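You operate a simulated robot arm through the tools that you are given. There is no shell and no other tool.

You are at the controls of a simulated robot arm. One attempt, no reset.

Task
Clear the result and test the meter again at 3 kV.
Fine: red stop button first, one press; earth lever up to TEST, one press of the green button, and back to EARTH when the test ends.

The check looks at the end state, three seconds after you hand in, the way a careful person would. Anything else that was tipped, shoved, dropped, spilled or broken makes it a failure.

Robot
A 7-joint arm with a fingered hand on a trunk, on a base that drives. Base frame: it is fixed to the floor where the robot stands at the start and does not move with it; the origin is under the middle of the robot, x ahead of it, y to its left, z up. Lengths are in cm, angles in degrees, forces in N, time in s.
Its first joint turns from -69.0 to 172.0 degrees. Places, roughly: earth lever [120, 260, 90]; red stop button [130, 210, 90]; small meter [125, 275, 25]; tester current knob [130, 240, 90]; tester key switch [130, 220, 100]; tester time knob [130, 230, 90]; tester voltage knob [130, 250, 90]. Payload 5 kg.
The tool frame sits at the grasp point between the pads (the TCP): z along the fingers, y along the line on which they close. The tips reach 3.2 cm beyond it. The gripper opens to 16 cm. The gripper's body begins 8.9 cm behind the TCP. The gripper is a hand of 3 fingers: y runs from the thumb to the fingers, the wrist lies at [0, 0, -25.2] in the tool frame, and closing takes about 1.5 s.
Orientation is that of the tool frame in the base frame, as a unit quaternion [x, y, z, w]. With the fingers straight down and closing along the base's y, the tool's x points along the base's -x, its y along +y and its z along -z.

Tools
- The arm moves only by the tool arm_command. Its arguments are lists of equal length, an entry for each row: "xyz": the shift along the base's x, y, z in cm, a list of three; "rot": the turn, a rotation vector about the base's x, y, z in degrees, a list of three; "grip": the gripper command, from -1 (fully open) to 1 (shut), values between in proportion. In form: {"xyz": [[x, y, z], ...], "rot": [[rx, ry, rz], ...], "grip": [grip, ...]}. A call has 1 to 20 rows; each row shifts and turns the commanded pose from where the row before left it. A row lasts 0.2 s, in which the tool goes at most 5 cm and 8.6 degrees; a call with a longer step from one row to the next is refused whole, and so is a gripper value outside its range. A pose out of reach is approached as far as the arm can. The call stops where the force on the tool passes 40 N (or 10 N more than at its start, if that is more) or the arm is blocked; 0.2 s more then pass. The fingers move at their own pace (about 10.8 cm/s each) and stop on an object; they squeeze with about 25 N. The grip force told is the motor's: it shows also when the fingers shut on nothing. Time passes only in rows, and 0.2 s behind the last, so rows that do not move let the fingers close. The reply holds the time, the measured pose of the TCP, the force on the tool along the base axes, the opening and the grip force, in the units named above and with some noise, with the torque about the TCP (base axes, N m) and any sound that the robot's microphone picked up.
- Cameras (640 x 400 px; columns grow to the right, rows downward): "scene" is now at [14.27, 1.18, 130.52]; the picture's right is [0.13, -0.99, -0.00], its down [-0.42, -0.05, -0.91] and it looks along [0.90, 0.12, -0.42] (base axes); focal length 252 px, centre (320, 200). "wrist" rides on the gripper at [6.5, -0.4, -11.6] in the tool frame; the picture's right is [0.06, 1.00, 0.00], its down [-0.87, 0.05, -0.49] and it looks along [-0.49, 0.03, 0.87] (tool axes); focal length 261 px, centre (320, 200). There is no depth. A picture from a camera that has moved, and an enlarged one, comes with that camera's place and axes in the base frame and with its lens.
- snapshot(camera): a new picture of that camera. No time passes.
- slide_trunk(by): slides the trunk up (or, below 0, down) by that many cm; the arm and the scene camera ride with it, the base frame stays. It gives what a move gives, with no picture.
- roll_base(legs): drives the robot by 1 to 6 legs, each [ahead, left, turn to the left] in cm, cm and degrees, along the robot's own axes; the way and the turn of a leg run together, so that a leg with both is an arc; at most 150 cm and 180 degrees a leg. The arm and the cameras ride along, it lands a little off, and it stops where it bumps. It gives what a move gives.
- preshape(shape): the hand has 3 fingers and takes this shape, open, in about a second: jaw (thumb against the fingers, like two jaws); tri (thumb and two fingers); tip (a fingertip pinch); poke (one finger out to press); point (the index stretched); flat (the hand flat); cup (the hand cupped); fist (a fist). The gripper value then closes the fingers along that shape, each until it touches; the sizes above hold for jaw. It gives what a move gives, with no picture.
- turn_head(pan, tilt): turns the head with the scene camera to pan (to the left, within 86 degrees either way) and tilt (down, from -29 to 69), counted from straight ahead of the robot. It gives what a move gives.
- enlarge(camera, box): a new picture of the part [left, top, right, bottom] of that camera's present view, enlarged. No time passes.
- close_job(): hands the job in; it is judged then, once.

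Nothing tells you exact positions but the pictures and the camera data. Unless the task says otherwise, let go and move clear before handing in.

The tools are called after "Call:" as a command line: name --argument value ..., lists and objects as JSON in quotes. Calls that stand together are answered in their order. arm_command: Moves the arm, as the interface text tells. Its arguments: {"type":"object","properties":{"xyz":{"type":"array","items":{"type":"array","items":{"type":"number"}}},"rot":{"type":"array","items":{"type":"array","items":{"type":"number"}}},"grip":{"type":"array","items":{"type":"number"}}},"required":["xyz","rot","grip"]} The other tools are called the same way: slide_trunk (by) slides the trunk up or down; preshape (shape) gives the hand a shape; roll_base (legs) drives the base; turn_head (pan, tilt) turns the head that bears the scene camera; snapshot (camera) takes a picture; enlarge (camera, box) takes an enlarged picture of a part of a camera's view; close_job () hands the job in.

At the start:

```text
t: 0.0
tcp_pos: [67.7, -14.77, 108.43]
orientation: [0.0, 1.0, 0.0, 0.001]
force: [-0.1, 0.0, 0.2]
torque: [0.02, 0.03, 0.03]
grip_width: 15.98
gripper_force: 0.2
shape: jaw
trunk travel left (down, up): [-45.0, 49.0]
robot x, y, heading: [-0.05, -0.11, -0.0]
head pan, tilt: [7.3, 25.0]
```

scene: 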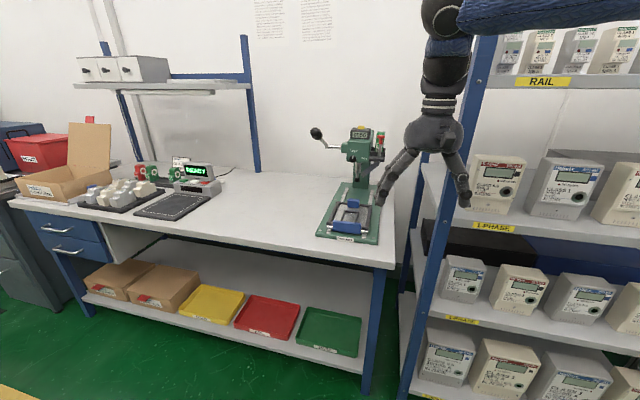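
wrist: 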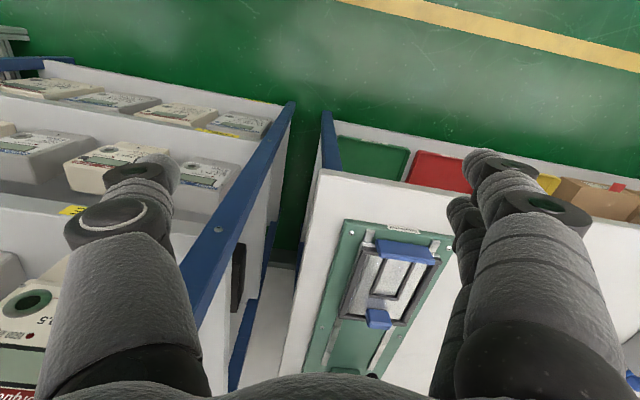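

I see a bench with a press, and shelves with meters; the tester should be far to the left, around [130, 235, 90]. I'll turn the head left to look at it first.

Call:
turn_head --pan 60 --tilt 20

Call:
snapshot --camera "scene"

```text
t: 1.2
tcp_pos: [67.73, -14.82, 108.4]
orientation: [0.0, 1.0, 0.0, 0.0]
force: [-0.3, 0.4, -0.1]
torque: [-0.01, 0.01, 0.0]
grip_width: 16.01
gripper_force: 0.0
shape: jaw
trunk travel left (down, up): [-45.0, 49.0]
robot x, y, heading: [0.21, -0.19, 0.0]
head pan, tilt: [60.0, 20.0]
```

```text
taken
camera scene: at [9.8, 8.06, 131.33], right [0.87, -0.5, 0.0], down [-0.17, -0.3, -0.94], along [0.47, 0.81, -0.34], focal length 252 px, centre (320, 200)
```

scene: 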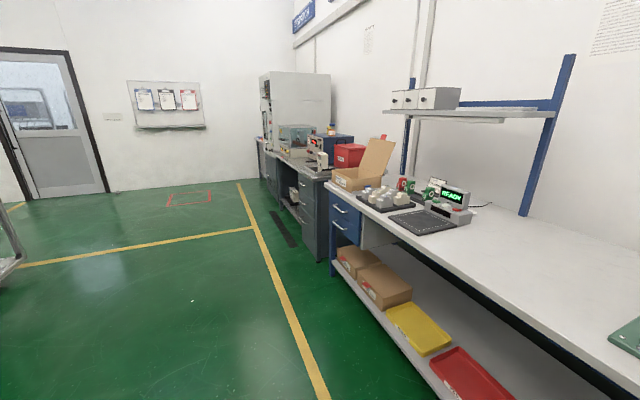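

The tester looks to be the blue unit on the dark-grey bench past the red bin. I'll enlarge that area.

Call:
enlarge --camera "scene" --box '[240, 60, 400, 260]'

```text
2.00 times, centred on (320, 160) of scene
camera zoom: at [9.8, 8.06, 131.33], right [0.87, -0.5, 0.0], down [-0.17, -0.3, -0.94], along [0.47, 0.81, -0.34], focal length 504 px, centre (320, 280)
```

zoom: 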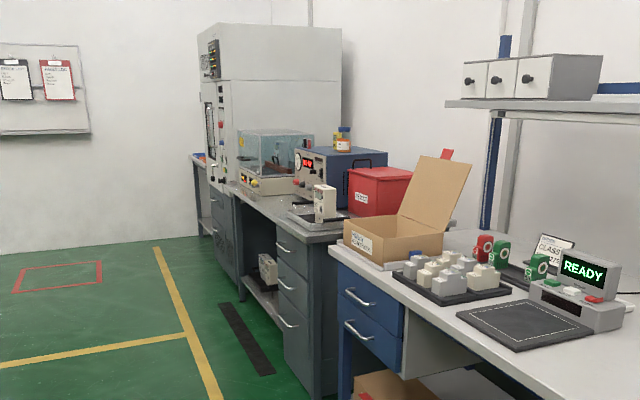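

The tester stands on the grey bench beyond the blue one; the floor to my left is clear. I'll drive left (and slightly back, for clearance of the arm from the benches) and then look again.

Call:
roll_base --legs '[[-10, 50, 0], [0, 100, 0]]'

Call:
turn_head --pan 35 --tilt 20

Call:
snapshot --camera "scene"

```text
t: 8.9
tcp_pos: [57.07, 134.48, 108.5]
orientation: [-0.002, 1.0, 0.0, 0.001]
force: [0.5, 0.6, 0.1]
torque: [0.0, 0.02, 0.03]
grip_width: 16.0
gripper_force: 0.0
shape: jaw
trunk travel left (down, up): [-45.0, 49.0]
robot x, y, heading: [-11.03, 148.96, 0.6]
head pan, tilt: [60.0, 20.0]
```

```text
t: 9.8
tcp_pos: [57.07, 134.46, 108.4]
orientation: [-0.003, 1.0, 0.0, 0.0]
force: [1.0, 0.7, 0.5]
torque: [-0.03, -0.01, 0.01]
grip_width: 16.0
gripper_force: 0.1
shape: jaw
trunk travel left (down, up): [-45.0, 49.0]
robot x, y, heading: [-10.88, 148.69, 0.5]
head pan, tilt: [35.0, 20.0]
```

```text
taken
camera scene: at [1.93, 154.18, 131.33], right [0.58, -0.81, 0.0], down [-0.28, -0.2, -0.94], along [0.77, 0.54, -0.34], focal length 252 px, centre (320, 200)
```

scene: 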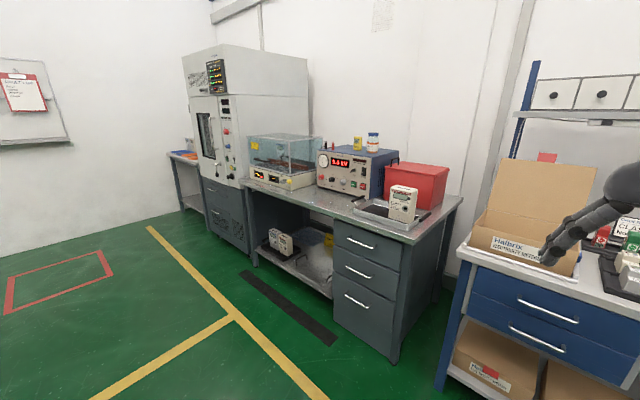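

Call:
enlarge --camera "scene" --box '[230, 110, 470, 260]'

Call:
enlarge --camera "scene" --box '[240, 130, 400, 200]'

```text
2.67 times, centred on (350, 185) of scene
camera zoom: at [1.93, 154.18, 131.33], right [0.58, -0.81, 0.0], down [-0.28, -0.2, -0.94], along [0.77, 0.54, -0.34], focal length 672 px, centre (240, 240)
```

zoom: 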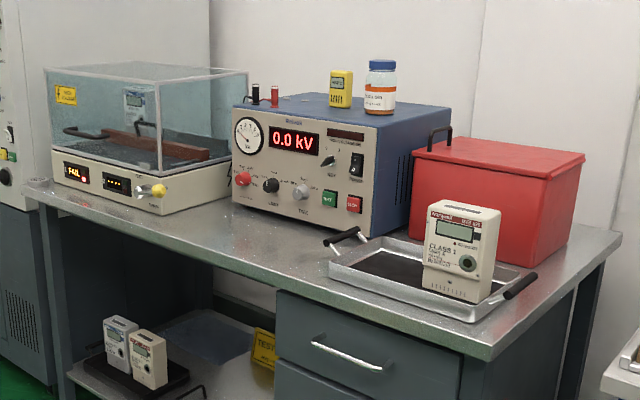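

```text
4.00 times, centred on (320, 165) of scene
camera zoom: at [1.93, 154.18, 131.33], right [0.58, -0.81, 0.0], down [-0.28, -0.2, -0.94], along [0.77, 0.54, -0.34], focal length 1007 px, centre (320, 340)
```

zoom: 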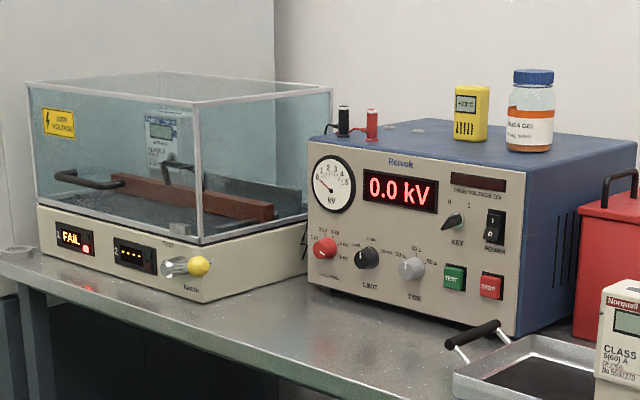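

The tester (display 0.0 kV, red/black/grey knobs, green TEST, red STOP, key and power switch) and the test box with FAIL light and yellow‑knobbed earth lever are visible on the grey bench. I'll drive left to stand in front of them and look straight at the panel.

Call:
roll_base --legs '[[0, 84, 0]]'

Call:
turn_head --pan 0 --tilt 18

Call:
snapshot --camera "scene"

```text
t: 14.3
tcp_pos: [56.61, 217.96, 108.31]
orientation: [-0.002, 1.0, 0.0, 0.001]
force: [0.7, -0.3, 0.3]
torque: [-0.02, 0.0, 0.01]
grip_width: 16.0
gripper_force: 0.1
shape: jaw
trunk travel left (down, up): [-45.0, 49.0]
robot x, y, heading: [-10.96, 232.3, 0.1]
head pan, tilt: [35.0, 20.0]
```

```text
t: 15.3
tcp_pos: [56.62, 217.96, 108.44]
orientation: [-0.002, 1.0, -0.001, 0.0]
force: [0.3, -0.6, 0.4]
torque: [0.03, 0.01, -0.01]
grip_width: 15.96
gripper_force: 0.1
shape: jaw
trunk travel left (down, up): [-45.0, 49.0]
robot x, y, heading: [-11.54, 232.61, 0.2]
head pan, tilt: [0.0, 18.0]
```

```text
taken
camera scene: at [3.27, 232.46, 131.65], right [0.0, -1.0, 0.0], down [-0.31, 0.0, -0.95], along [0.95, 0.0, -0.31], focal length 252 px, centre (320, 200)
```

scene: 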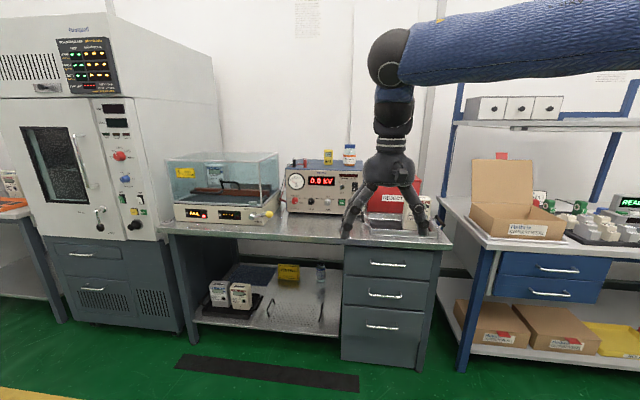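

Call:
enlarge --camera "scene" --box '[160, 140, 400, 260]'

Call:
enlarge --camera "scene" --box '[230, 150, 370, 230]'

```text
2.67 times, centred on (280, 200) of scene
camera zoom: at [3.27, 232.46, 131.65], right [0.0, -1.0, 0.0], down [-0.31, 0.0, -0.95], along [0.95, 0.0, -0.31], focal length 672 px, centre (427, 200)
```

zoom: 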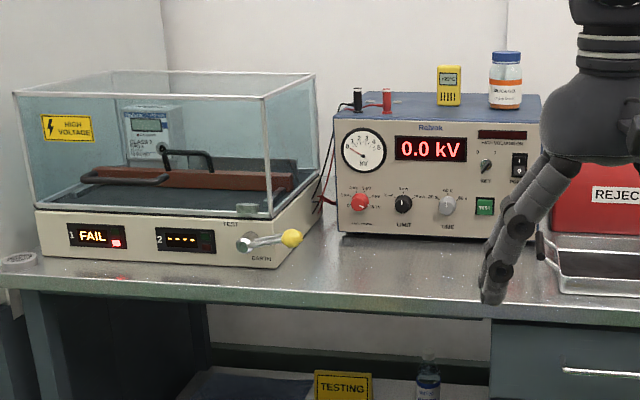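

```text
4.57 times, centred on (300, 190) of scene
camera zoom: at [3.27, 232.46, 131.65], right [0.0, -1.0, 0.0], down [-0.31, 0.0, -0.95], along [0.95, 0.0, -0.31], focal length 1151 px, centre (411, 246)
```

zoom: 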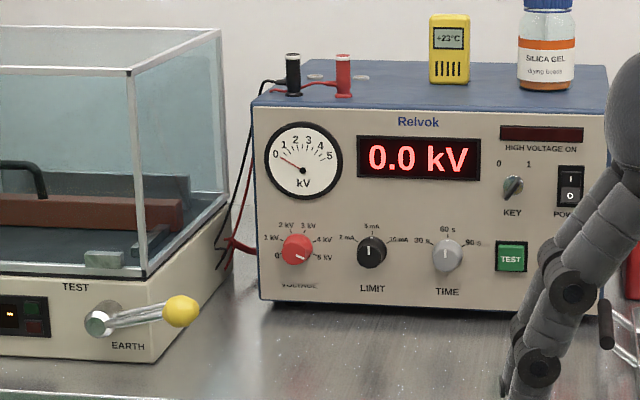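

The robot faces the tester now: VOLTAGE knob seems to be at 5 kV, LIMIT 5 mA, TIME 60 s, lever at EARTH. I'll first turn the hand about the vertical so the wrist camera will be on top once the fingers point forward.

Call:
arm_command --xyz '[[0, 0, 0], [0, 0, 0], [0, 0, 0], [0, 0, 0], [0, 0, 0], [0, 0, 0], [0, 0, 0], [0, 0, 0], [0, 0, 0], [0, 0, 0], [0, 0, 0], [0, 0, 0], [0, 0, 0], [0, 0, 0], [0, 0, 0], [0, 0, 0], [0, 0, 0], [0, 0, 0], [0, 0, 0], [0, 0, 0]]' --rot '[[0, 0, 8.5], [0, 0, 8.5], [0, 0, 8.5], [0, 0, 8.5], [0, 0, 8.5], [0, 0, 8.5], [0, 0, 8.5], [0, 0, 8.5], [0, 0, 8.5], [0, 0, 8.5], [0, 0, 8.5], [0, 0, 8.5], [0, 0, 8.5], [0, 0, 8.5], [0, 0, 8.5], [0, 0, 8.5], [0, 0, 8.5], [0, 0, 8.5], [0, 0, 8.5], [0, 0, 8.5]]' --grip '[-1, -1, -1, -1, -1, -1, -1, -1, -1, -1, -1, -1, -1, -1, -1, -1, -1, -1, -1, -1]'

```text
t: 19.5
tcp_pos: [56.58, 217.9, 108.42]
orientation: [0.996, -0.084, -0.001, 0.0]
force: [-1.0, -0.2, -0.5]
torque: [-0.01, -0.03, 0.02]
grip_width: 16.0
gripper_force: 0.0
shape: jaw
trunk travel left (down, up): [-45.0, 49.0]
robot x, y, heading: [-11.01, 232.12, 0.0]
head pan, tilt: [0.0, 18.0]
```

The hand turned freely. Now the last 10° of yaw and then pitch the fingers forward (to about 18° below horizontal).

Call:
arm_command --xyz '[[0, 0, 0], [0, 0, 0], [0, 0, 0], [0, 0, 0], [0, 0, 0], [0, 0, 0], [0, 0, 0], [0, 0, 0], [0, 0, 0], [0, 0, 0], [0, 0, 0]]' --rot '[[0, 0, 5], [0, 0, 4.6], [0, -8, 0], [0, -8, 0], [0, -8, 0], [0, -8, 0], [0, -8, 0], [0, -8, 0], [0, -8, 0], [0, -8, 0], [0, -8, 0]]' --grip '[-1, -1, -1, -1, -1, -1, -1, -1, -1, -1, -1]'

Call:
preshape --shape "poke"

Call:
snapshot --camera "scene"

Call:
snapshot --camera "wrist"

```text
t: 21.9
tcp_pos: [58.38, 218.44, 108.89]
orientation: [0.809, -0.002, 0.587, -0.001]
force: [0.2, 1.1, -0.3]
torque: [-0.02, 0.02, -0.03]
grip_width: 16.01
gripper_force: 0.0
shape: jaw
out of reach, approached as far as the arm can: row 11
trunk travel left (down, up): [-45.0, 49.0]
robot x, y, heading: [-11.23, 232.29, 0.2]
head pan, tilt: [0.0, 18.0]
```

```text
t: 22.8
tcp_pos: [58.34, 218.38, 108.87]
orientation: [0.81, -0.001, 0.587, -0.003]
force: [0.2, 0.5, 0.3]
torque: [0.0, -0.03, 0.0]
grip_width: 0.02
gripper_force: 0.0
shape: poke
trunk travel left (down, up): [-45.0, 49.0]
robot x, y, heading: [-10.92, 232.54, 0.2]
head pan, tilt: [0.0, 18.0]
```

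```text
taken
camera scene: at [3.26, 232.44, 131.66], right [0.0, -1.0, 0.0], down [-0.31, 0.0, -0.95], along [0.95, 0.0, -0.31], focal length 252 px, centre (320, 200)
```

scene: 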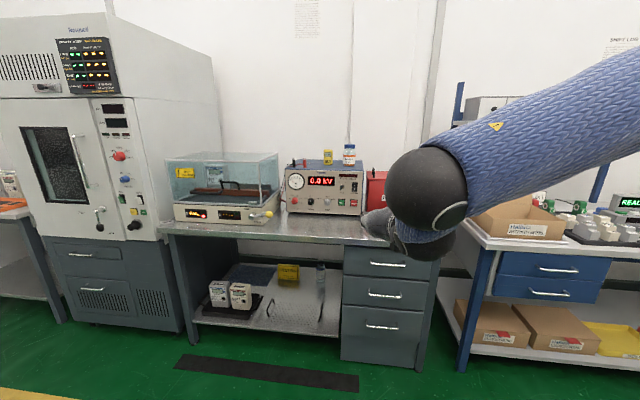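

```text
taken
camera wrist: at [49.35, 218.71, 118.62], right [0.02, -1.0, 0.05], down [-0.74, -0.05, -0.67], along [0.68, -0.03, -0.74], focal length 261 px, centre (320, 200)
```

wrist: 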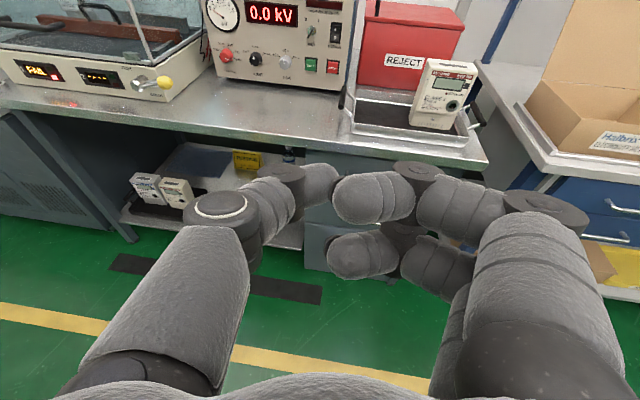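

The tool now points forward, about 18° down, and the poke shape seems to have the fingers curled. I'll let a moment pass and look again at how the shape settles.

Call:
arm_command --xyz '[[1, 0, 0], [1, 0, 0], [1, 0, 0]]' --rot '[[0, 0, 0], [0, 0, 0], [0, 0, 0]]' --grip '[-1, -1, -1]'

Call:
snapshot --camera "wrist"

```text
t: 23.6
tcp_pos: [61.44, 218.35, 108.96]
orientation: [0.809, -0.001, 0.588, -0.002]
force: [0.4, 0.5, -0.8]
torque: [-0.01, 0.0, 0.02]
grip_width: 0.0
gripper_force: 0.1
shape: poke
trunk travel left (down, up): [-45.0, 49.0]
robot x, y, heading: [-11.26, 232.38, 0.3]
head pan, tilt: [0.0, 18.0]
```

```text
taken
camera wrist: at [52.35, 218.62, 118.61], right [0.02, -1.0, 0.05], down [-0.74, -0.05, -0.67], along [0.68, -0.03, -0.74], focal length 261 px, centre (320, 200)
```

wrist: 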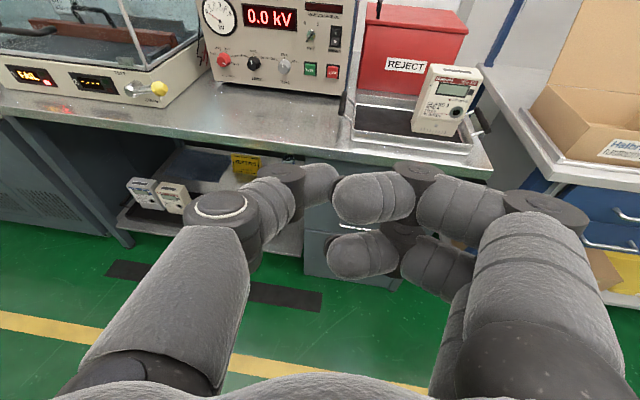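

In this "poke" shape the fingers look pinched together rather than one being stretched. I'll try "point" and compare.

Call:
preshape --shape "point"

Call:
snapshot --camera "wrist"

```text
t: 24.5
tcp_pos: [61.31, 218.42, 108.87]
orientation: [0.809, -0.002, 0.588, -0.002]
force: [-0.7, -0.3, -0.4]
torque: [0.0, 0.01, -0.01]
grip_width: 0.0
gripper_force: 0.1
shape: point
trunk travel left (down, up): [-45.0, 49.0]
robot x, y, heading: [-10.83, 232.04, 0.1]
head pan, tilt: [0.0, 18.0]
```

```text
taken
camera wrist: at [52.31, 218.67, 118.63], right [0.02, -1.0, 0.05], down [-0.74, -0.05, -0.67], along [0.68, -0.03, -0.74], focal length 261 px, centre (320, 200)
```

wrist: 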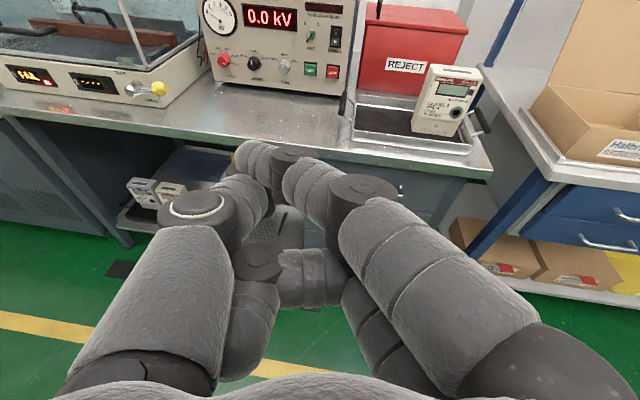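

"Point" also looks folded in this view, so I'll check the plain jaw shape closed, whose tip geometry is documented (3.2 cm beyond the TCP).

Call:
preshape --shape "jaw"

Call:
snapshot --camera "wrist"

Call:
arm_command --xyz '[[0, 0, 0], [0, 0, 0], [0, 0, 0], [0, 0, 0], [0, 0, 0], [0, 0, 0], [0, 0, 0], [0, 0, 0]]' --rot '[[0, 0, 0], [0, 0, 0], [0, 0, 0], [0, 0, 0], [0, 0, 0], [0, 0, 0], [0, 0, 0], [0, 0, 0]]' --grip '[1, 1, 1, 1, 1, 1, 1, 1]'

Call:
snapshot --camera "wrist"

```text
t: 25.4
tcp_pos: [61.32, 218.37, 108.89]
orientation: [0.808, -0.002, 0.589, -0.001]
force: [-0.1, -0.6, -0.4]
torque: [-0.04, 0.02, 0.0]
grip_width: 16.03
gripper_force: 0.1
shape: jaw
trunk travel left (down, up): [-45.0, 49.0]
robot x, y, heading: [-11.29, 232.85, 0.0]
head pan, tilt: [0.0, 18.0]
```

```text
taken
camera wrist: at [52.31, 218.66, 118.63], right [0.02, -1.0, 0.05], down [-0.74, -0.05, -0.67], along [0.68, -0.03, -0.74], focal length 261 px, centre (320, 200)
```

wrist: 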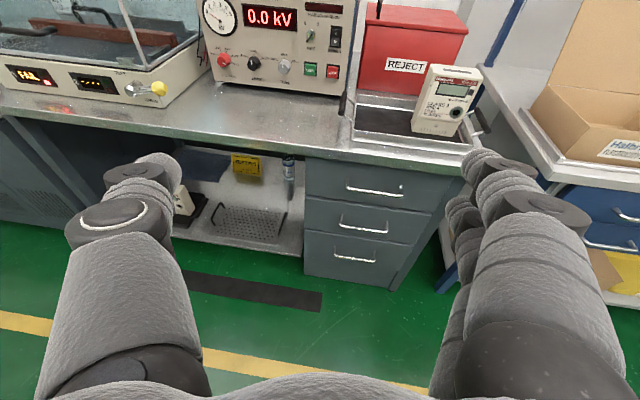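

```text
t: 27.2
tcp_pos: [61.4, 218.36, 108.91]
orientation: [0.809, -0.002, 0.588, -0.001]
force: [-0.4, -0.3, -0.4]
torque: [0.01, 0.01, 0.02]
grip_width: 0.0
gripper_force: 24.9
shape: jaw
trunk travel left (down, up): [-45.0, 49.0]
robot x, y, heading: [-11.16, 232.63, 0.4]
head pan, tilt: [0.0, 18.0]
```

```text
taken
camera wrist: at [52.32, 218.66, 118.63], right [0.02, -1.0, 0.05], down [-0.74, -0.05, -0.67], along [0.68, -0.03, -0.74], focal length 261 px, centre (320, 200)
```

wrist: 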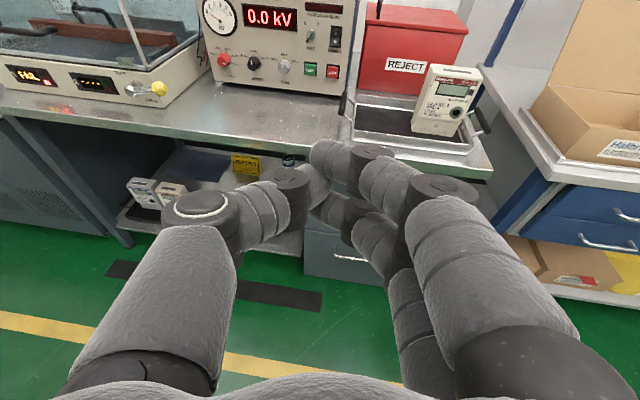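

Jaw closed puts three fingertips close together. I'll check "tip" and "poke" with the grip shut to see which gives the slimmest pressing point.

Call:
preshape --shape "tip"

Call:
snapshot --camera "wrist"

Call:
arm_command --xyz '[[0, 0, 0], [0, 0, 0], [0, 0, 0], [0, 0, 0], [0, 0, 0], [0, 0, 0], [0, 0, 0], [0, 0, 0]]' --rot '[[0, 0, 0], [0, 0, 0], [0, 0, 0], [0, 0, 0], [0, 0, 0], [0, 0, 0], [0, 0, 0], [0, 0, 0]]' --grip '[1, 1, 1, 1, 1, 1, 1, 1]'

Call:
snapshot --camera "wrist"

Call:
preshape --shape "poke"

Call:
arm_command --xyz '[[0, 0, 0], [0, 0, 0], [0, 0, 0], [0, 0, 0], [0, 0, 0], [0, 0, 0], [0, 0, 0], [0, 0, 0]]' --rot '[[0, 0, 0], [0, 0, 0], [0, 0, 0], [0, 0, 0], [0, 0, 0], [0, 0, 0], [0, 0, 0], [0, 0, 0]]' --grip '[1, 1, 1, 1, 1, 1, 1, 1]'

Call:
snapshot --camera "wrist"

```text
t: 28.1
tcp_pos: [61.33, 218.33, 108.93]
orientation: [0.809, -0.002, 0.588, -0.001]
force: [0.4, -0.2, -0.6]
torque: [0.02, -0.01, -0.02]
grip_width: 15.96
gripper_force: 0.2
shape: tip
trunk travel left (down, up): [-45.0, 49.0]
robot x, y, heading: [-10.99, 232.66, 0.2]
head pan, tilt: [0.0, 18.0]
```

```text
taken
camera wrist: at [52.32, 218.66, 118.63], right [0.02, -1.0, 0.05], down [-0.74, -0.05, -0.67], along [0.68, -0.03, -0.74], focal length 261 px, centre (320, 200)
```

wrist: 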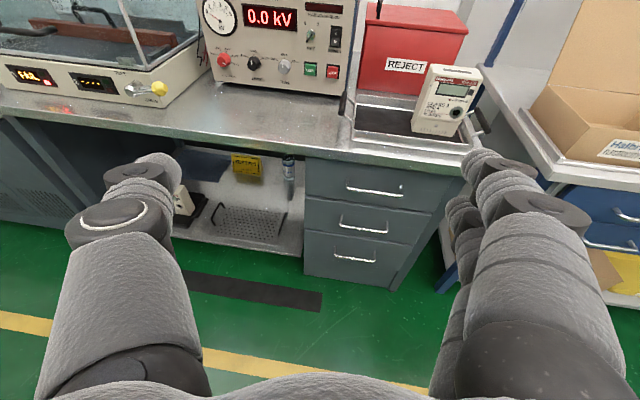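

```text
t: 29.9
tcp_pos: [61.34, 218.41, 108.89]
orientation: [0.809, -0.001, 0.588, -0.002]
force: [0.6, 0.2, 0.0]
torque: [-0.01, 0.01, -0.01]
grip_width: 0.0
gripper_force: 25.3
shape: tip
trunk travel left (down, up): [-45.0, 49.0]
robot x, y, heading: [-11.16, 232.2, 0.2]
head pan, tilt: [0.0, 18.0]
```

```text
taken
camera wrist: at [52.32, 218.66, 118.63], right [0.02, -1.0, 0.05], down [-0.74, -0.05, -0.67], along [0.68, -0.03, -0.74], focal length 261 px, centre (320, 200)
```

wrist: 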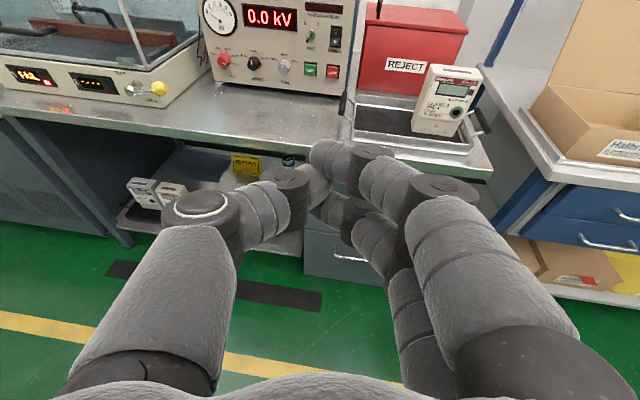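

```text
t: 30.8
tcp_pos: [61.27, 218.29, 108.85]
orientation: [0.809, -0.002, 0.588, -0.001]
force: [0.1, 0.0, 0.2]
torque: [0.02, -0.01, 0.02]
grip_width: 0.02
gripper_force: 0.0
shape: poke
trunk travel left (down, up): [-45.0, 49.0]
robot x, y, heading: [-10.94, 232.37, -0.0]
head pan, tilt: [0.0, 18.0]
```

```text
t: 32.6
tcp_pos: [61.28, 218.38, 108.84]
orientation: [0.809, -0.002, 0.587, -0.001]
force: [-0.2, 0.5, 0.1]
torque: [0.04, 0.02, -0.04]
grip_width: 0.0
gripper_force: 24.8
shape: jaw
trunk travel left (down, up): [-45.0, 49.0]
robot x, y, heading: [-11.21, 232.35, 0.1]
head pan, tilt: [0.0, 18.0]
```

```text
taken
camera wrist: at [52.32, 218.66, 118.63], right [0.02, -1.0, 0.05], down [-0.74, -0.05, -0.67], along [0.68, -0.03, -0.74], focal length 261 px, centre (320, 200)
```

wrist: 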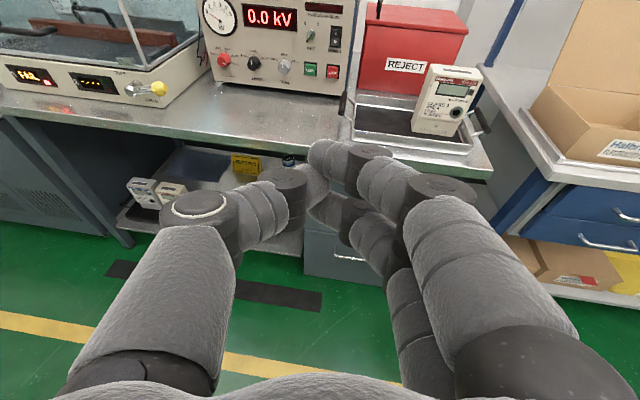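

The grip value turns poke back into jaw, so I'll keep −1 while poking. From two views I put TEST at about (125, 221, 90.6) and STOP at about (125, 215, 90.7), bench top near z 84; next I drive ahead about 50 cm with the hand held high.

Call:
preshape --shape "poke"

Call:
roll_base --legs '[[48, 0, 0]]'

Call:
turn_head --pan 0 --tilt 28

Call:
snapshot --camera "scene"

Call:
snapshot --camera "wrist"

```text
t: 33.5
tcp_pos: [61.3, 218.27, 108.9]
orientation: [0.809, -0.002, 0.588, -0.001]
force: [0.0, 0.0, 0.1]
torque: [0.04, 0.0, 0.02]
grip_width: 0.0
gripper_force: 0.0
shape: poke
trunk travel left (down, up): [-45.0, 49.0]
robot x, y, heading: [-11.49, 232.44, 0.3]
head pan, tilt: [0.0, 18.0]
```

```text
t: 36.3
tcp_pos: [109.27, 218.02, 108.83]
orientation: [0.809, -0.003, 0.588, -0.001]
force: [0.7, -0.4, -0.1]
torque: [-0.01, -0.04, 0.01]
grip_width: 0.0
gripper_force: 0.1
shape: poke
trunk travel left (down, up): [-45.0, 49.0]
robot x, y, heading: [36.94, 232.78, 0.1]
head pan, tilt: [0.0, 18.0]
```

```text
t: 37.0
tcp_pos: [109.26, 217.95, 108.83]
orientation: [0.809, -0.004, 0.587, 0.0]
force: [-1.1, 0.1, 0.5]
torque: [0.02, -0.01, -0.02]
grip_width: 0.0
gripper_force: 0.0
shape: poke
trunk travel left (down, up): [-45.0, 49.0]
robot x, y, heading: [36.7, 232.44, -0.0]
head pan, tilt: [0.0, 28.0]
```

```text
taken
camera scene: at [50.99, 232.42, 130.05], right [0.0, -1.0, 0.0], down [-0.47, 0.0, -0.88], along [0.88, 0.0, -0.47], focal length 252 px, centre (320, 200)
```

scene: 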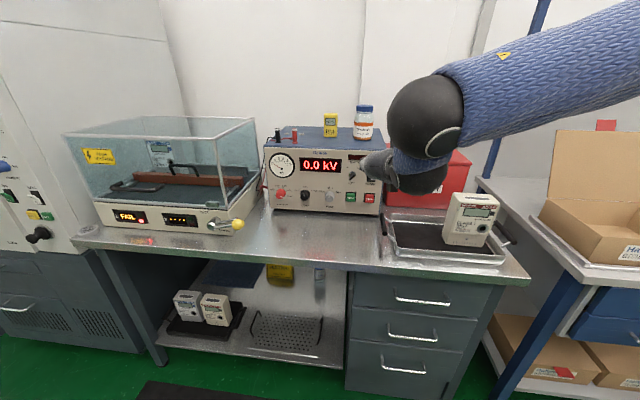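

```text
taken
camera wrist: at [100.18, 218.39, 118.62], right [0.01, -1.0, 0.05], down [-0.74, -0.05, -0.67], along [0.68, -0.03, -0.74], focal length 261 px, centre (320, 200)
```

wrist: 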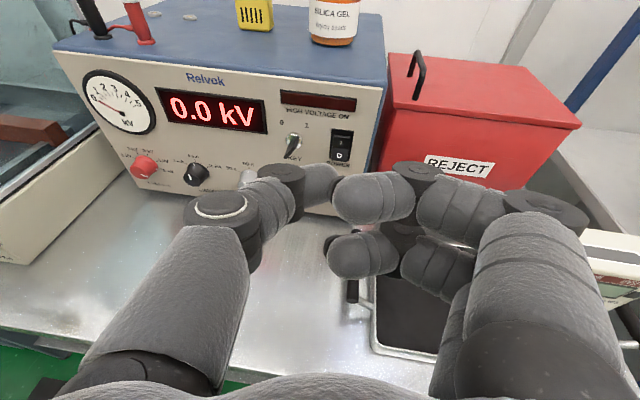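

Now I'm close in front. I'll enlarge the scene view on the panel and the lever to fix positions and the knob, key and lever settings.

Call:
enlarge --camera "scene" --box '[250, 130, 390, 220]'

Call:
enlarge --camera "scene" --box '[90, 180, 270, 260]'

Call:
enlarge --camera "wrist" --box '[60, 50, 380, 230]'

```text
4.44 times, centred on (320, 175) of scene
camera zoom: at [50.99, 232.42, 130.05], right [0.0, -1.0, 0.0], down [-0.47, 0.0, -0.88], along [0.88, 0.0, -0.47], focal length 1119 px, centre (320, 311)
```

zoom: 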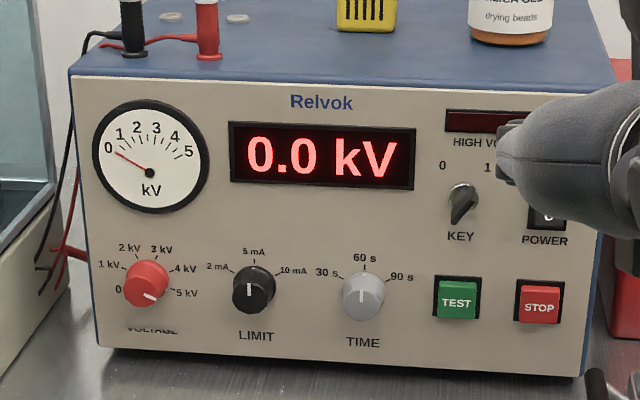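

```text
3.56 times, centred on (180, 220) of scene
camera zoom: at [50.99, 232.42, 130.05], right [0.0, -1.0, 0.0], down [-0.47, 0.0, -0.88], along [0.88, 0.0, -0.47], focal length 896 px, centre (818, 129)
```

zoom: 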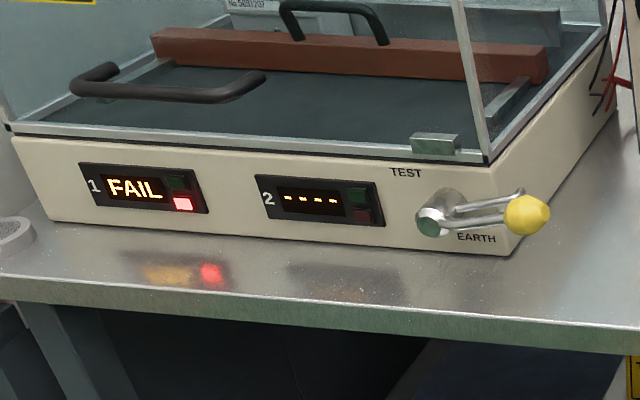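

```text
2.00 times, centred on (220, 140) of wrist
camera zoom: at [100.18, 218.39, 118.62], right [0.01, -1.0, 0.05], down [-0.74, -0.05, -0.67], along [0.68, -0.03, -0.74], focal length 521 px, centre (520, 320)
```

zoom: 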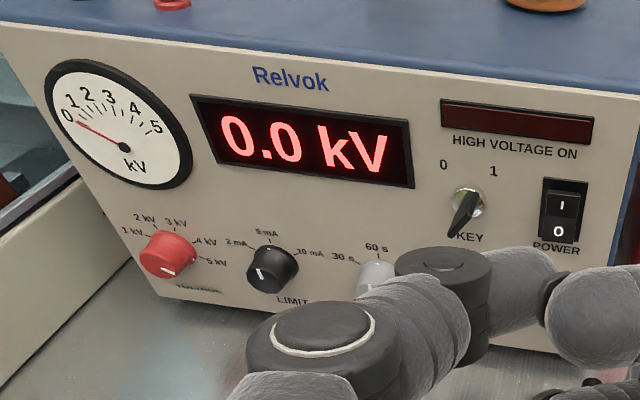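

The voltage knob's mark seems to point at 5 kV, and the lever is down at EARTH. I'll zoom tighter on the knob, the key and the lever to be certain.

Call:
enlarge --camera "scene" --box '[262, 175, 312, 210]'

Call:
enlarge --camera "scene" --box '[335, 155, 385, 210]'

Call:
enlarge --camera "scene" --box '[195, 210, 255, 250]'

```text
11.43 times, centred on (287, 192) of scene
camera zoom: at [50.99, 232.42, 130.05], right [0.0, -1.0, 0.0], down [-0.47, 0.0, -0.88], along [0.88, 0.0, -0.47], focal length 2878 px, centre (697, 286)
```

zoom: 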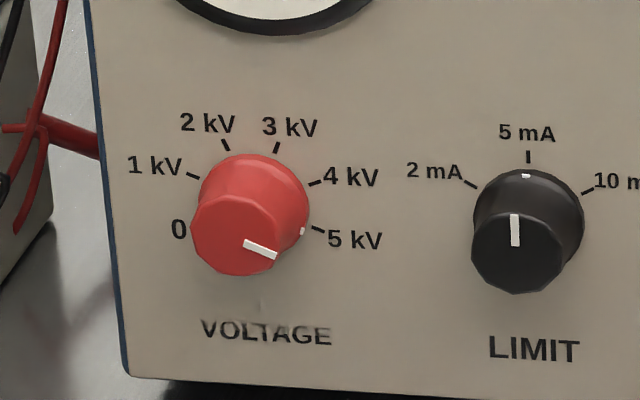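

```text
7.27 times, centred on (360, 182) of scene
camera zoom: at [50.99, 232.42, 130.05], right [0.0, -1.0, 0.0], down [-0.47, 0.0, -0.88], along [0.88, 0.0, -0.47], focal length 1832 px, centre (29, 327)
```

zoom: 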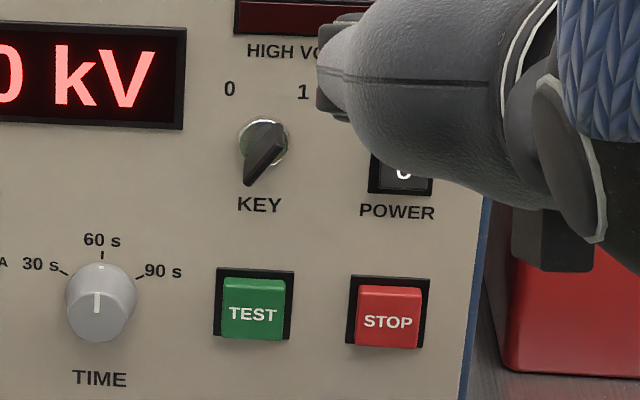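

```text
10.00 times, centred on (225, 230) of scene
camera zoom: at [50.99, 232.42, 130.05], right [0.0, -1.0, 0.0], down [-0.47, 0.0, -0.88], along [0.88, 0.0, -0.47], focal length 2518 px, centre (1270, -100)
```

zoom: 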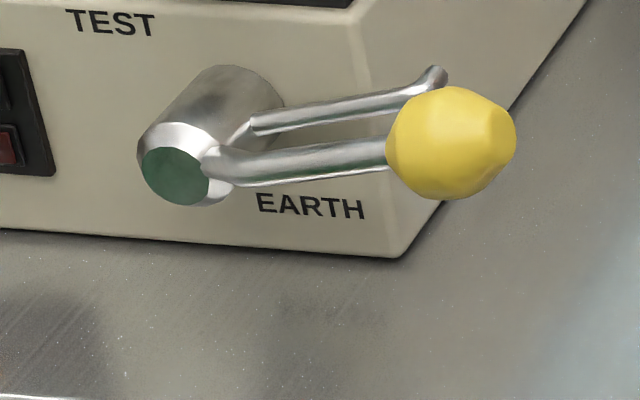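

The voltage knob is at 5 kV, the key at 1, and the whole bench is yawed about 7° (left side farther). The metal tray's black handle lies close below the STOP button, so I'll check that clearance with closer views.

Call:
enlarge --camera "scene" --box '[350, 170, 520, 280]'

Call:
enlarge --camera "wrist" --box '[280, 180, 480, 400]'

```text
3.64 times, centred on (435, 225) of scene
camera zoom: at [50.99, 232.42, 130.05], right [0.0, -1.0, 0.0], down [-0.47, 0.0, -0.88], along [0.88, 0.0, -0.47], focal length 916 px, centre (-98, 109)
```

zoom: 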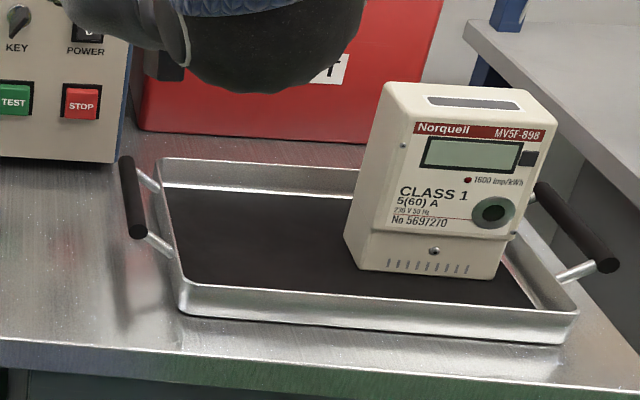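

```text
1.82 times, centred on (380, 290) of wrist
camera zoom: at [100.18, 218.39, 118.62], right [0.01, -1.0, 0.05], down [-0.74, -0.05, -0.67], along [0.68, -0.03, -0.74], focal length 474 px, centre (211, 36)
```

zoom: 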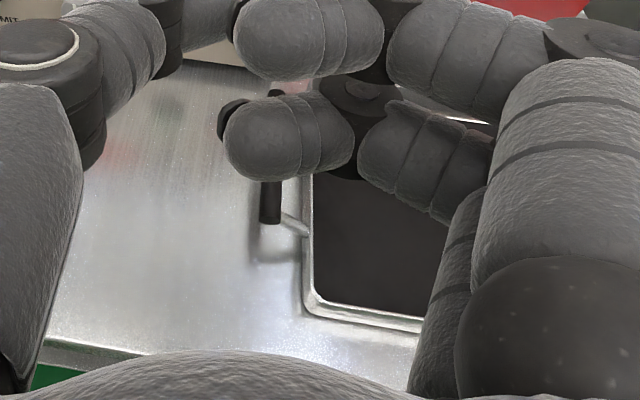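

The tray handle's near end sits at about (114, 212.6, 85) and its far end at about (124, 211.4, 85), just below the approach to STOP, so I must know the poke shape's exact outline. I'll swing the hand sideways in free air to see it from the scene camera.

Call:
arm_command --xyz '[[-1.3, 2, 0.3], [-1.3, 2, 0.3], [-1.3, 2, 0.3], [-1.3, 2, 0.3], [-1.3, 2, 0.3], [-1.3, 2, 0.3], [-1.3, 2, 0.3], [-1.3, 2, 0.3], [-1.3, 2, 0.3], [-1.3, 2, 0.3], [-1.3, 2, 0.3]]' --rot '[[0, 0, 8.2], [0, 0, 8.2], [0, 0, 8.2], [0, 0, 8.2], [0, 0, 8.2], [0, 0, 8.2], [0, 0, 8.2], [0, 0, 8.2], [0, 0, 8.2], [0, 0, 8.2], [0, 0, 8.2]]' --grip '[-1, -1, -1, -1, -1, -1, -1, -1, -1, -1, -1]'

Call:
snapshot --camera "scene"

```text
t: 39.4
tcp_pos: [95.03, 239.95, 112.26]
orientation: [0.574, 0.571, 0.415, -0.416]
force: [0.1, -0.3, -0.5]
torque: [0.01, 0.04, -0.03]
grip_width: 0.0
gripper_force: 0.2
shape: poke
trunk travel left (down, up): [-45.0, 49.0]
robot x, y, heading: [36.66, 232.48, -0.3]
head pan, tilt: [0.0, 28.0]
```

```text
taken
camera scene: at [51.0, 232.43, 130.04], right [0.0, -1.0, 0.0], down [-0.47, 0.0, -0.88], along [0.88, 0.0, -0.47], focal length 252 px, centre (320, 200)
```

scene: 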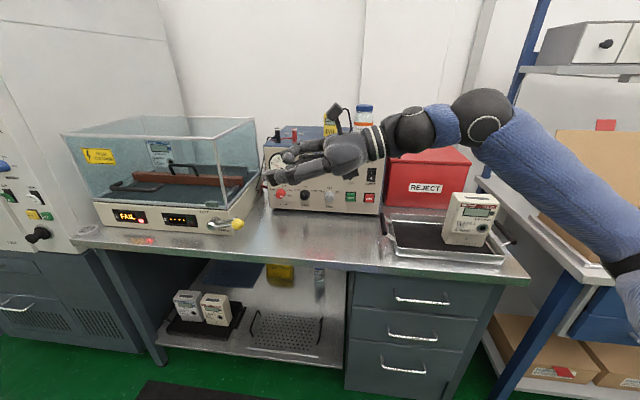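

Call:
enlarge --camera "scene" --box '[240, 90, 420, 210]'

Call:
enlarge --camera "scene" --box '[255, 130, 355, 195]'

```text
3.33 times, centred on (330, 150) of scene
camera zoom: at [51.0, 232.43, 130.04], right [0.0, -1.0, 0.0], down [-0.47, 0.0, -0.88], along [0.88, 0.0, -0.47], focal length 840 px, centre (287, 367)
```

zoom: 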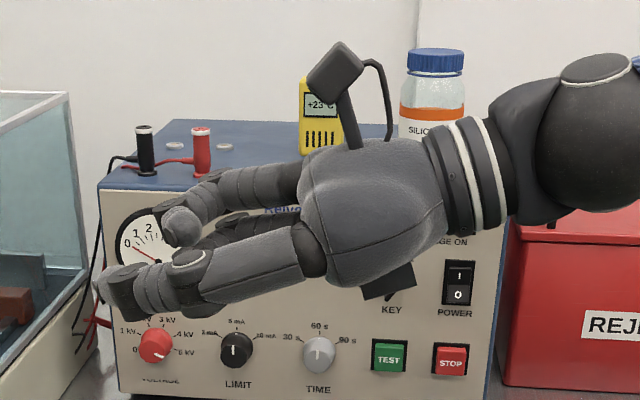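

```text
6.15 times, centred on (305, 162) of scene
camera zoom: at [51.0, 232.43, 130.04], right [0.0, -1.0, 0.0], down [-0.47, 0.0, -0.88], along [0.88, 0.0, -0.47], focal length 1550 px, centre (412, 431)
```

zoom: 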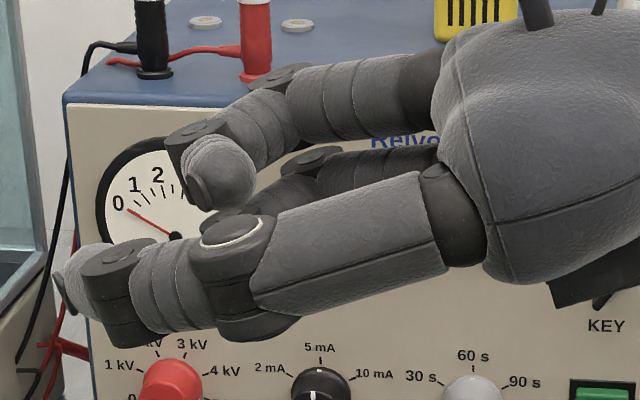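

The side view shows the thumb is the poking finger, with its tip right on the tool axis 3.2 cm beyond the TCP, while the two other fingers sit ±2.7 cm above and below it. To keep the lower finger off the tray handle I'll come back facing the panel (yaw −7°) with a roll of about 45° that lifts the finger side.

Call:
arm_command --xyz '[[1.5, -2, -0.3], [1.5, -2, -0.3], [1.5, -2, -0.3], [1.5, -2, -0.3], [1.5, -2, -0.3], [1.5, -2, -0.3], [1.5, -2, -0.3], [1.5, -2, -0.3], [1.5, -2, -0.3], [1.5, -2, -0.3], [1.5, -2, -0.3], [1, -1, -0.3], [0, 0, 0], [0, 0, 0], [0, 0, 0], [0, 0, 0], [0, 0, 0], [0, 0, 0]]' --rot '[[0, 0, -8.1], [0, 0, -8.1], [0, 0, -8.1], [0, 0, -8.1], [0, 0, -8.1], [0, 0, -8.1], [0, 0, -8.1], [0, 0, -8.1], [0, 0, -8.1], [0, 0, -8.1], [0, 0, -8.1], [0, 0, -8.2], [-7.08, 0.87, 2.32], [-7.08, 0.87, 2.32], [-7.08, 0.87, 2.32], [-7.08, 0.87, 2.32], [-7.08, 0.87, 2.32], [-7.08, 0.87, 2.32]]' --grip '[-1, -1, -1, -1, -1, -1, -1, -1, -1, -1, -1, -1, -1, -1, -1, -1, -1, -1]'

Call:
snapshot --camera "scene"

Call:
snapshot --camera "wrist"

```text
t: 43.2
tcp_pos: [112.32, 217.08, 108.58]
orientation: [0.765, 0.26, 0.53, 0.258]
force: [-0.3, -0.8, -0.3]
torque: [0.0, -0.02, 0.04]
grip_width: 0.0
gripper_force: 0.1
shape: poke
trunk travel left (down, up): [-45.0, 49.0]
robot x, y, heading: [36.77, 232.53, 0.0]
head pan, tilt: [0.0, 28.0]
```

```text
taken
camera scene: at [50.98, 232.43, 130.04], right [0.0, -1.0, 0.0], down [-0.47, 0.0, -0.88], along [0.88, 0.0, -0.47], focal length 252 px, centre (320, 200)
```

scene: 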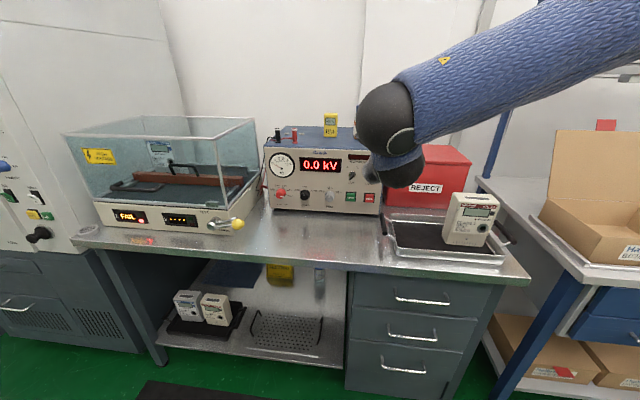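

```text
taken
camera wrist: at [103.37, 223.01, 116.15], right [0.14, -0.69, 0.71], down [-0.72, -0.56, -0.4], along [0.68, -0.46, -0.58], focal length 261 px, centre (320, 200)
```

wrist: 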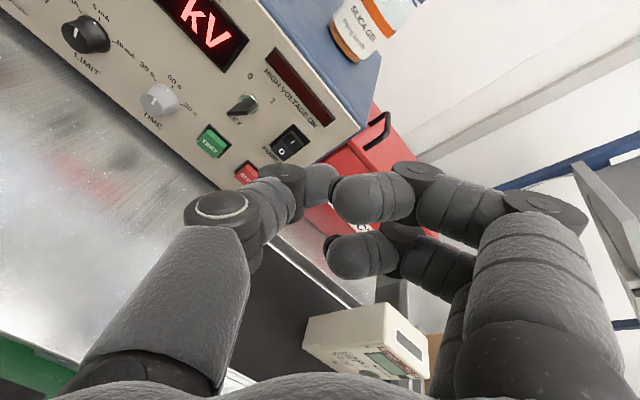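

Both views agree: STOP face at about (131, 214.7, 88), TEST at about (131.5, 221.3, 88.3). I'll lower the hand to in front of the STOP button, still ~9 cm short, and check.

Call:
arm_command --xyz '[[0.95, -0.13, -3.25], [0.95, -0.13, -3.25], [0.95, -0.13, -3.25], [0.95, -0.13, -3.25], [0.95, -0.13, -3.25], [0.95, -0.13, -3.25]]' --rot '[[0, 0, 0], [0, 0, 0], [0, 0, 0], [0, 0, 0], [0, 0, 0], [0, 0, 0]]' --grip '[-1, -1, -1, -1, -1, -1]'

Call:
snapshot --camera "wrist"

Call:
snapshot --camera "scene"

```text
t: 44.6
tcp_pos: [118.21, 216.25, 89.08]
orientation: [0.765, 0.259, 0.53, 0.258]
force: [1.2, -0.5, -0.4]
torque: [0.01, -0.01, 0.02]
grip_width: 0.0
gripper_force: 0.2
shape: poke
trunk travel left (down, up): [-45.0, 49.0]
robot x, y, heading: [36.68, 232.29, 0.1]
head pan, tilt: [0.0, 28.0]
```

```text
taken
camera wrist: at [109.2, 222.18, 96.74], right [0.14, -0.69, 0.71], down [-0.72, -0.56, -0.4], along [0.68, -0.46, -0.58], focal length 261 px, centre (320, 200)
```

wrist: 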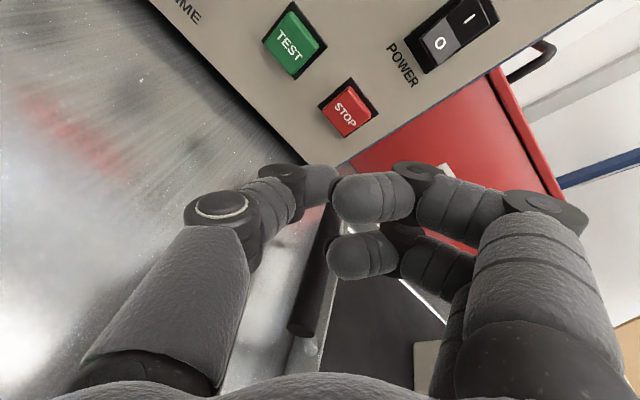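

```text
taken
camera scene: at [51.06, 232.37, 130.03], right [0.0, -1.0, 0.0], down [-0.47, 0.0, -0.88], along [0.88, 0.0, -0.47], focal length 252 px, centre (320, 200)
```

scene: 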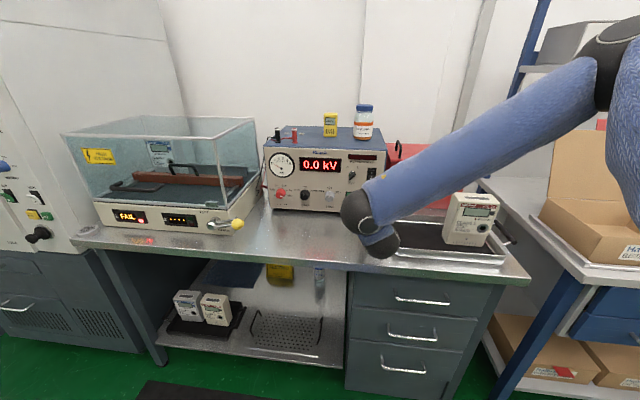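

The STOP button is straight ahead of the thumb tip, about 10 cm away, and the tray handle lies clear below. I'll move forward 7 cm along the panel normal and look once more before pressing.

Call:
arm_command --xyz '[[1.74, -0.22, 0.02], [1.74, -0.22, 0.02], [1.74, -0.22, 0.02], [1.74, -0.22, 0.02]]' --rot '[[0, 0, 0], [0, 0, 0], [0, 0, 0], [0, 0, 0]]' --grip '[-1, -1, -1, -1]'

Call:
snapshot --camera "wrist"

Call:
enlarge --camera "wrist" --box '[220, 80, 420, 300]'

```text
t: 45.6
tcp_pos: [125.14, 215.39, 89.22]
orientation: [0.765, 0.26, 0.529, 0.258]
force: [-0.9, -1.0, -0.2]
torque: [0.04, -0.01, -0.02]
grip_width: 0.0
gripper_force: 0.2
shape: poke
trunk travel left (down, up): [-45.0, 49.0]
robot x, y, heading: [36.69, 232.49, 0.1]
head pan, tilt: [0.0, 28.0]
```

```text
taken
camera wrist: at [116.11, 221.34, 96.83], right [0.14, -0.69, 0.71], down [-0.72, -0.56, -0.4], along [0.68, -0.46, -0.58], focal length 261 px, centre (320, 200)
```

wrist: 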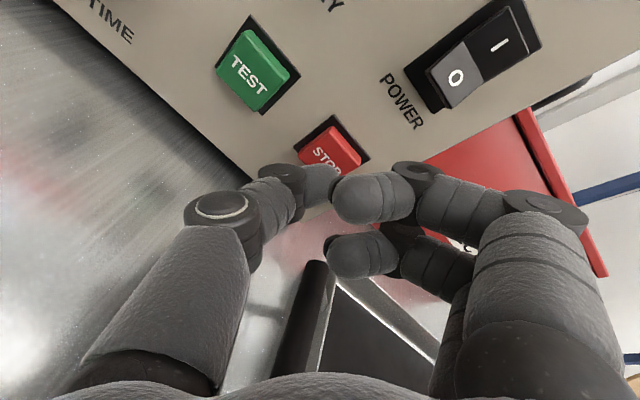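

```text
1.82 times, centred on (320, 190) of wrist
camera zoom: at [116.11, 221.34, 96.83], right [0.14, -0.69, 0.71], down [-0.72, -0.56, -0.4], along [0.68, -0.46, -0.58], focal length 474 px, centre (320, 218)
```

zoom: 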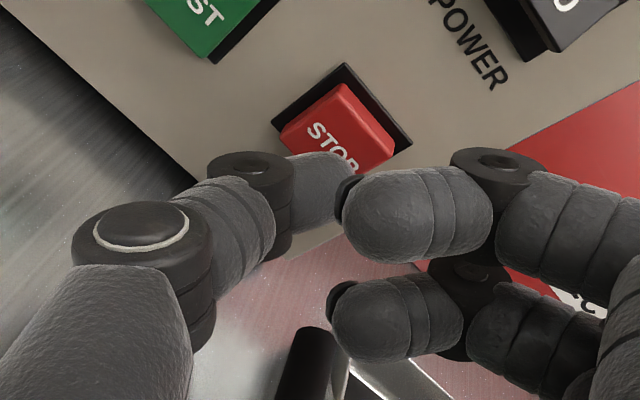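

The thumb tip is about 3 cm from the STOP button and aligned. I'll advance 2.4 cm first, then press in small steps.

Call:
arm_command --xyz '[[0.6, -0.12, 0], [0.6, -0.12, 0], [0.6, -0.12, 0], [0.6, -0.12, 0]]' --rot '[[0, 0, 0], [0, 0, 0], [0, 0, 0], [0, 0, 0]]' --grip '[-1, -1, -1, -1]'

Call:
enlarge --camera "wrist" --box '[220, 80, 420, 300]'

```text
t: 46.5
tcp_pos: [126.31, 215.25, 88.93]
orientation: [0.766, 0.263, 0.528, 0.255]
force: [-24.6, 2.1, 2.4]
torque: [-0.02, -0.09, -0.06]
grip_width: 0.01
gripper_force: 0.0
shape: poke
trunk travel left (down, up): [-45.0, 49.0]
robot x, y, heading: [36.61, 232.32, 0.2]
head pan, tilt: [0.0, 28.0]
heard: click
stopped in row 4: the force on the tool passed its limit at 46 N (the readings are from after the stop); the commanded pose is now the measured one
```

```text
1.82 times, centred on (320, 190) of wrist
camera zoom: at [117.35, 221.23, 96.67], right [0.15, -0.69, 0.71], down [-0.72, -0.57, -0.4], along [0.68, -0.45, -0.58], focal length 474 px, centre (320, 218)
```

zoom: 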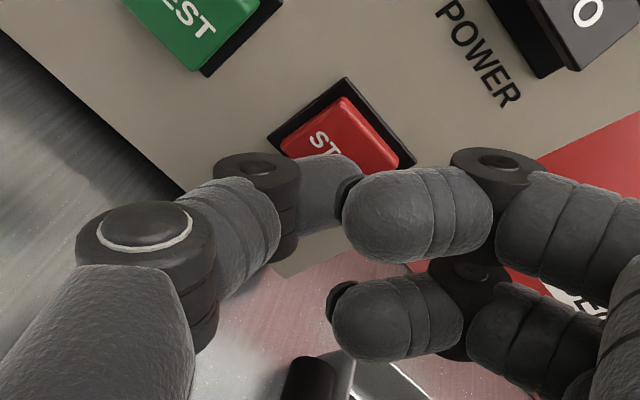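

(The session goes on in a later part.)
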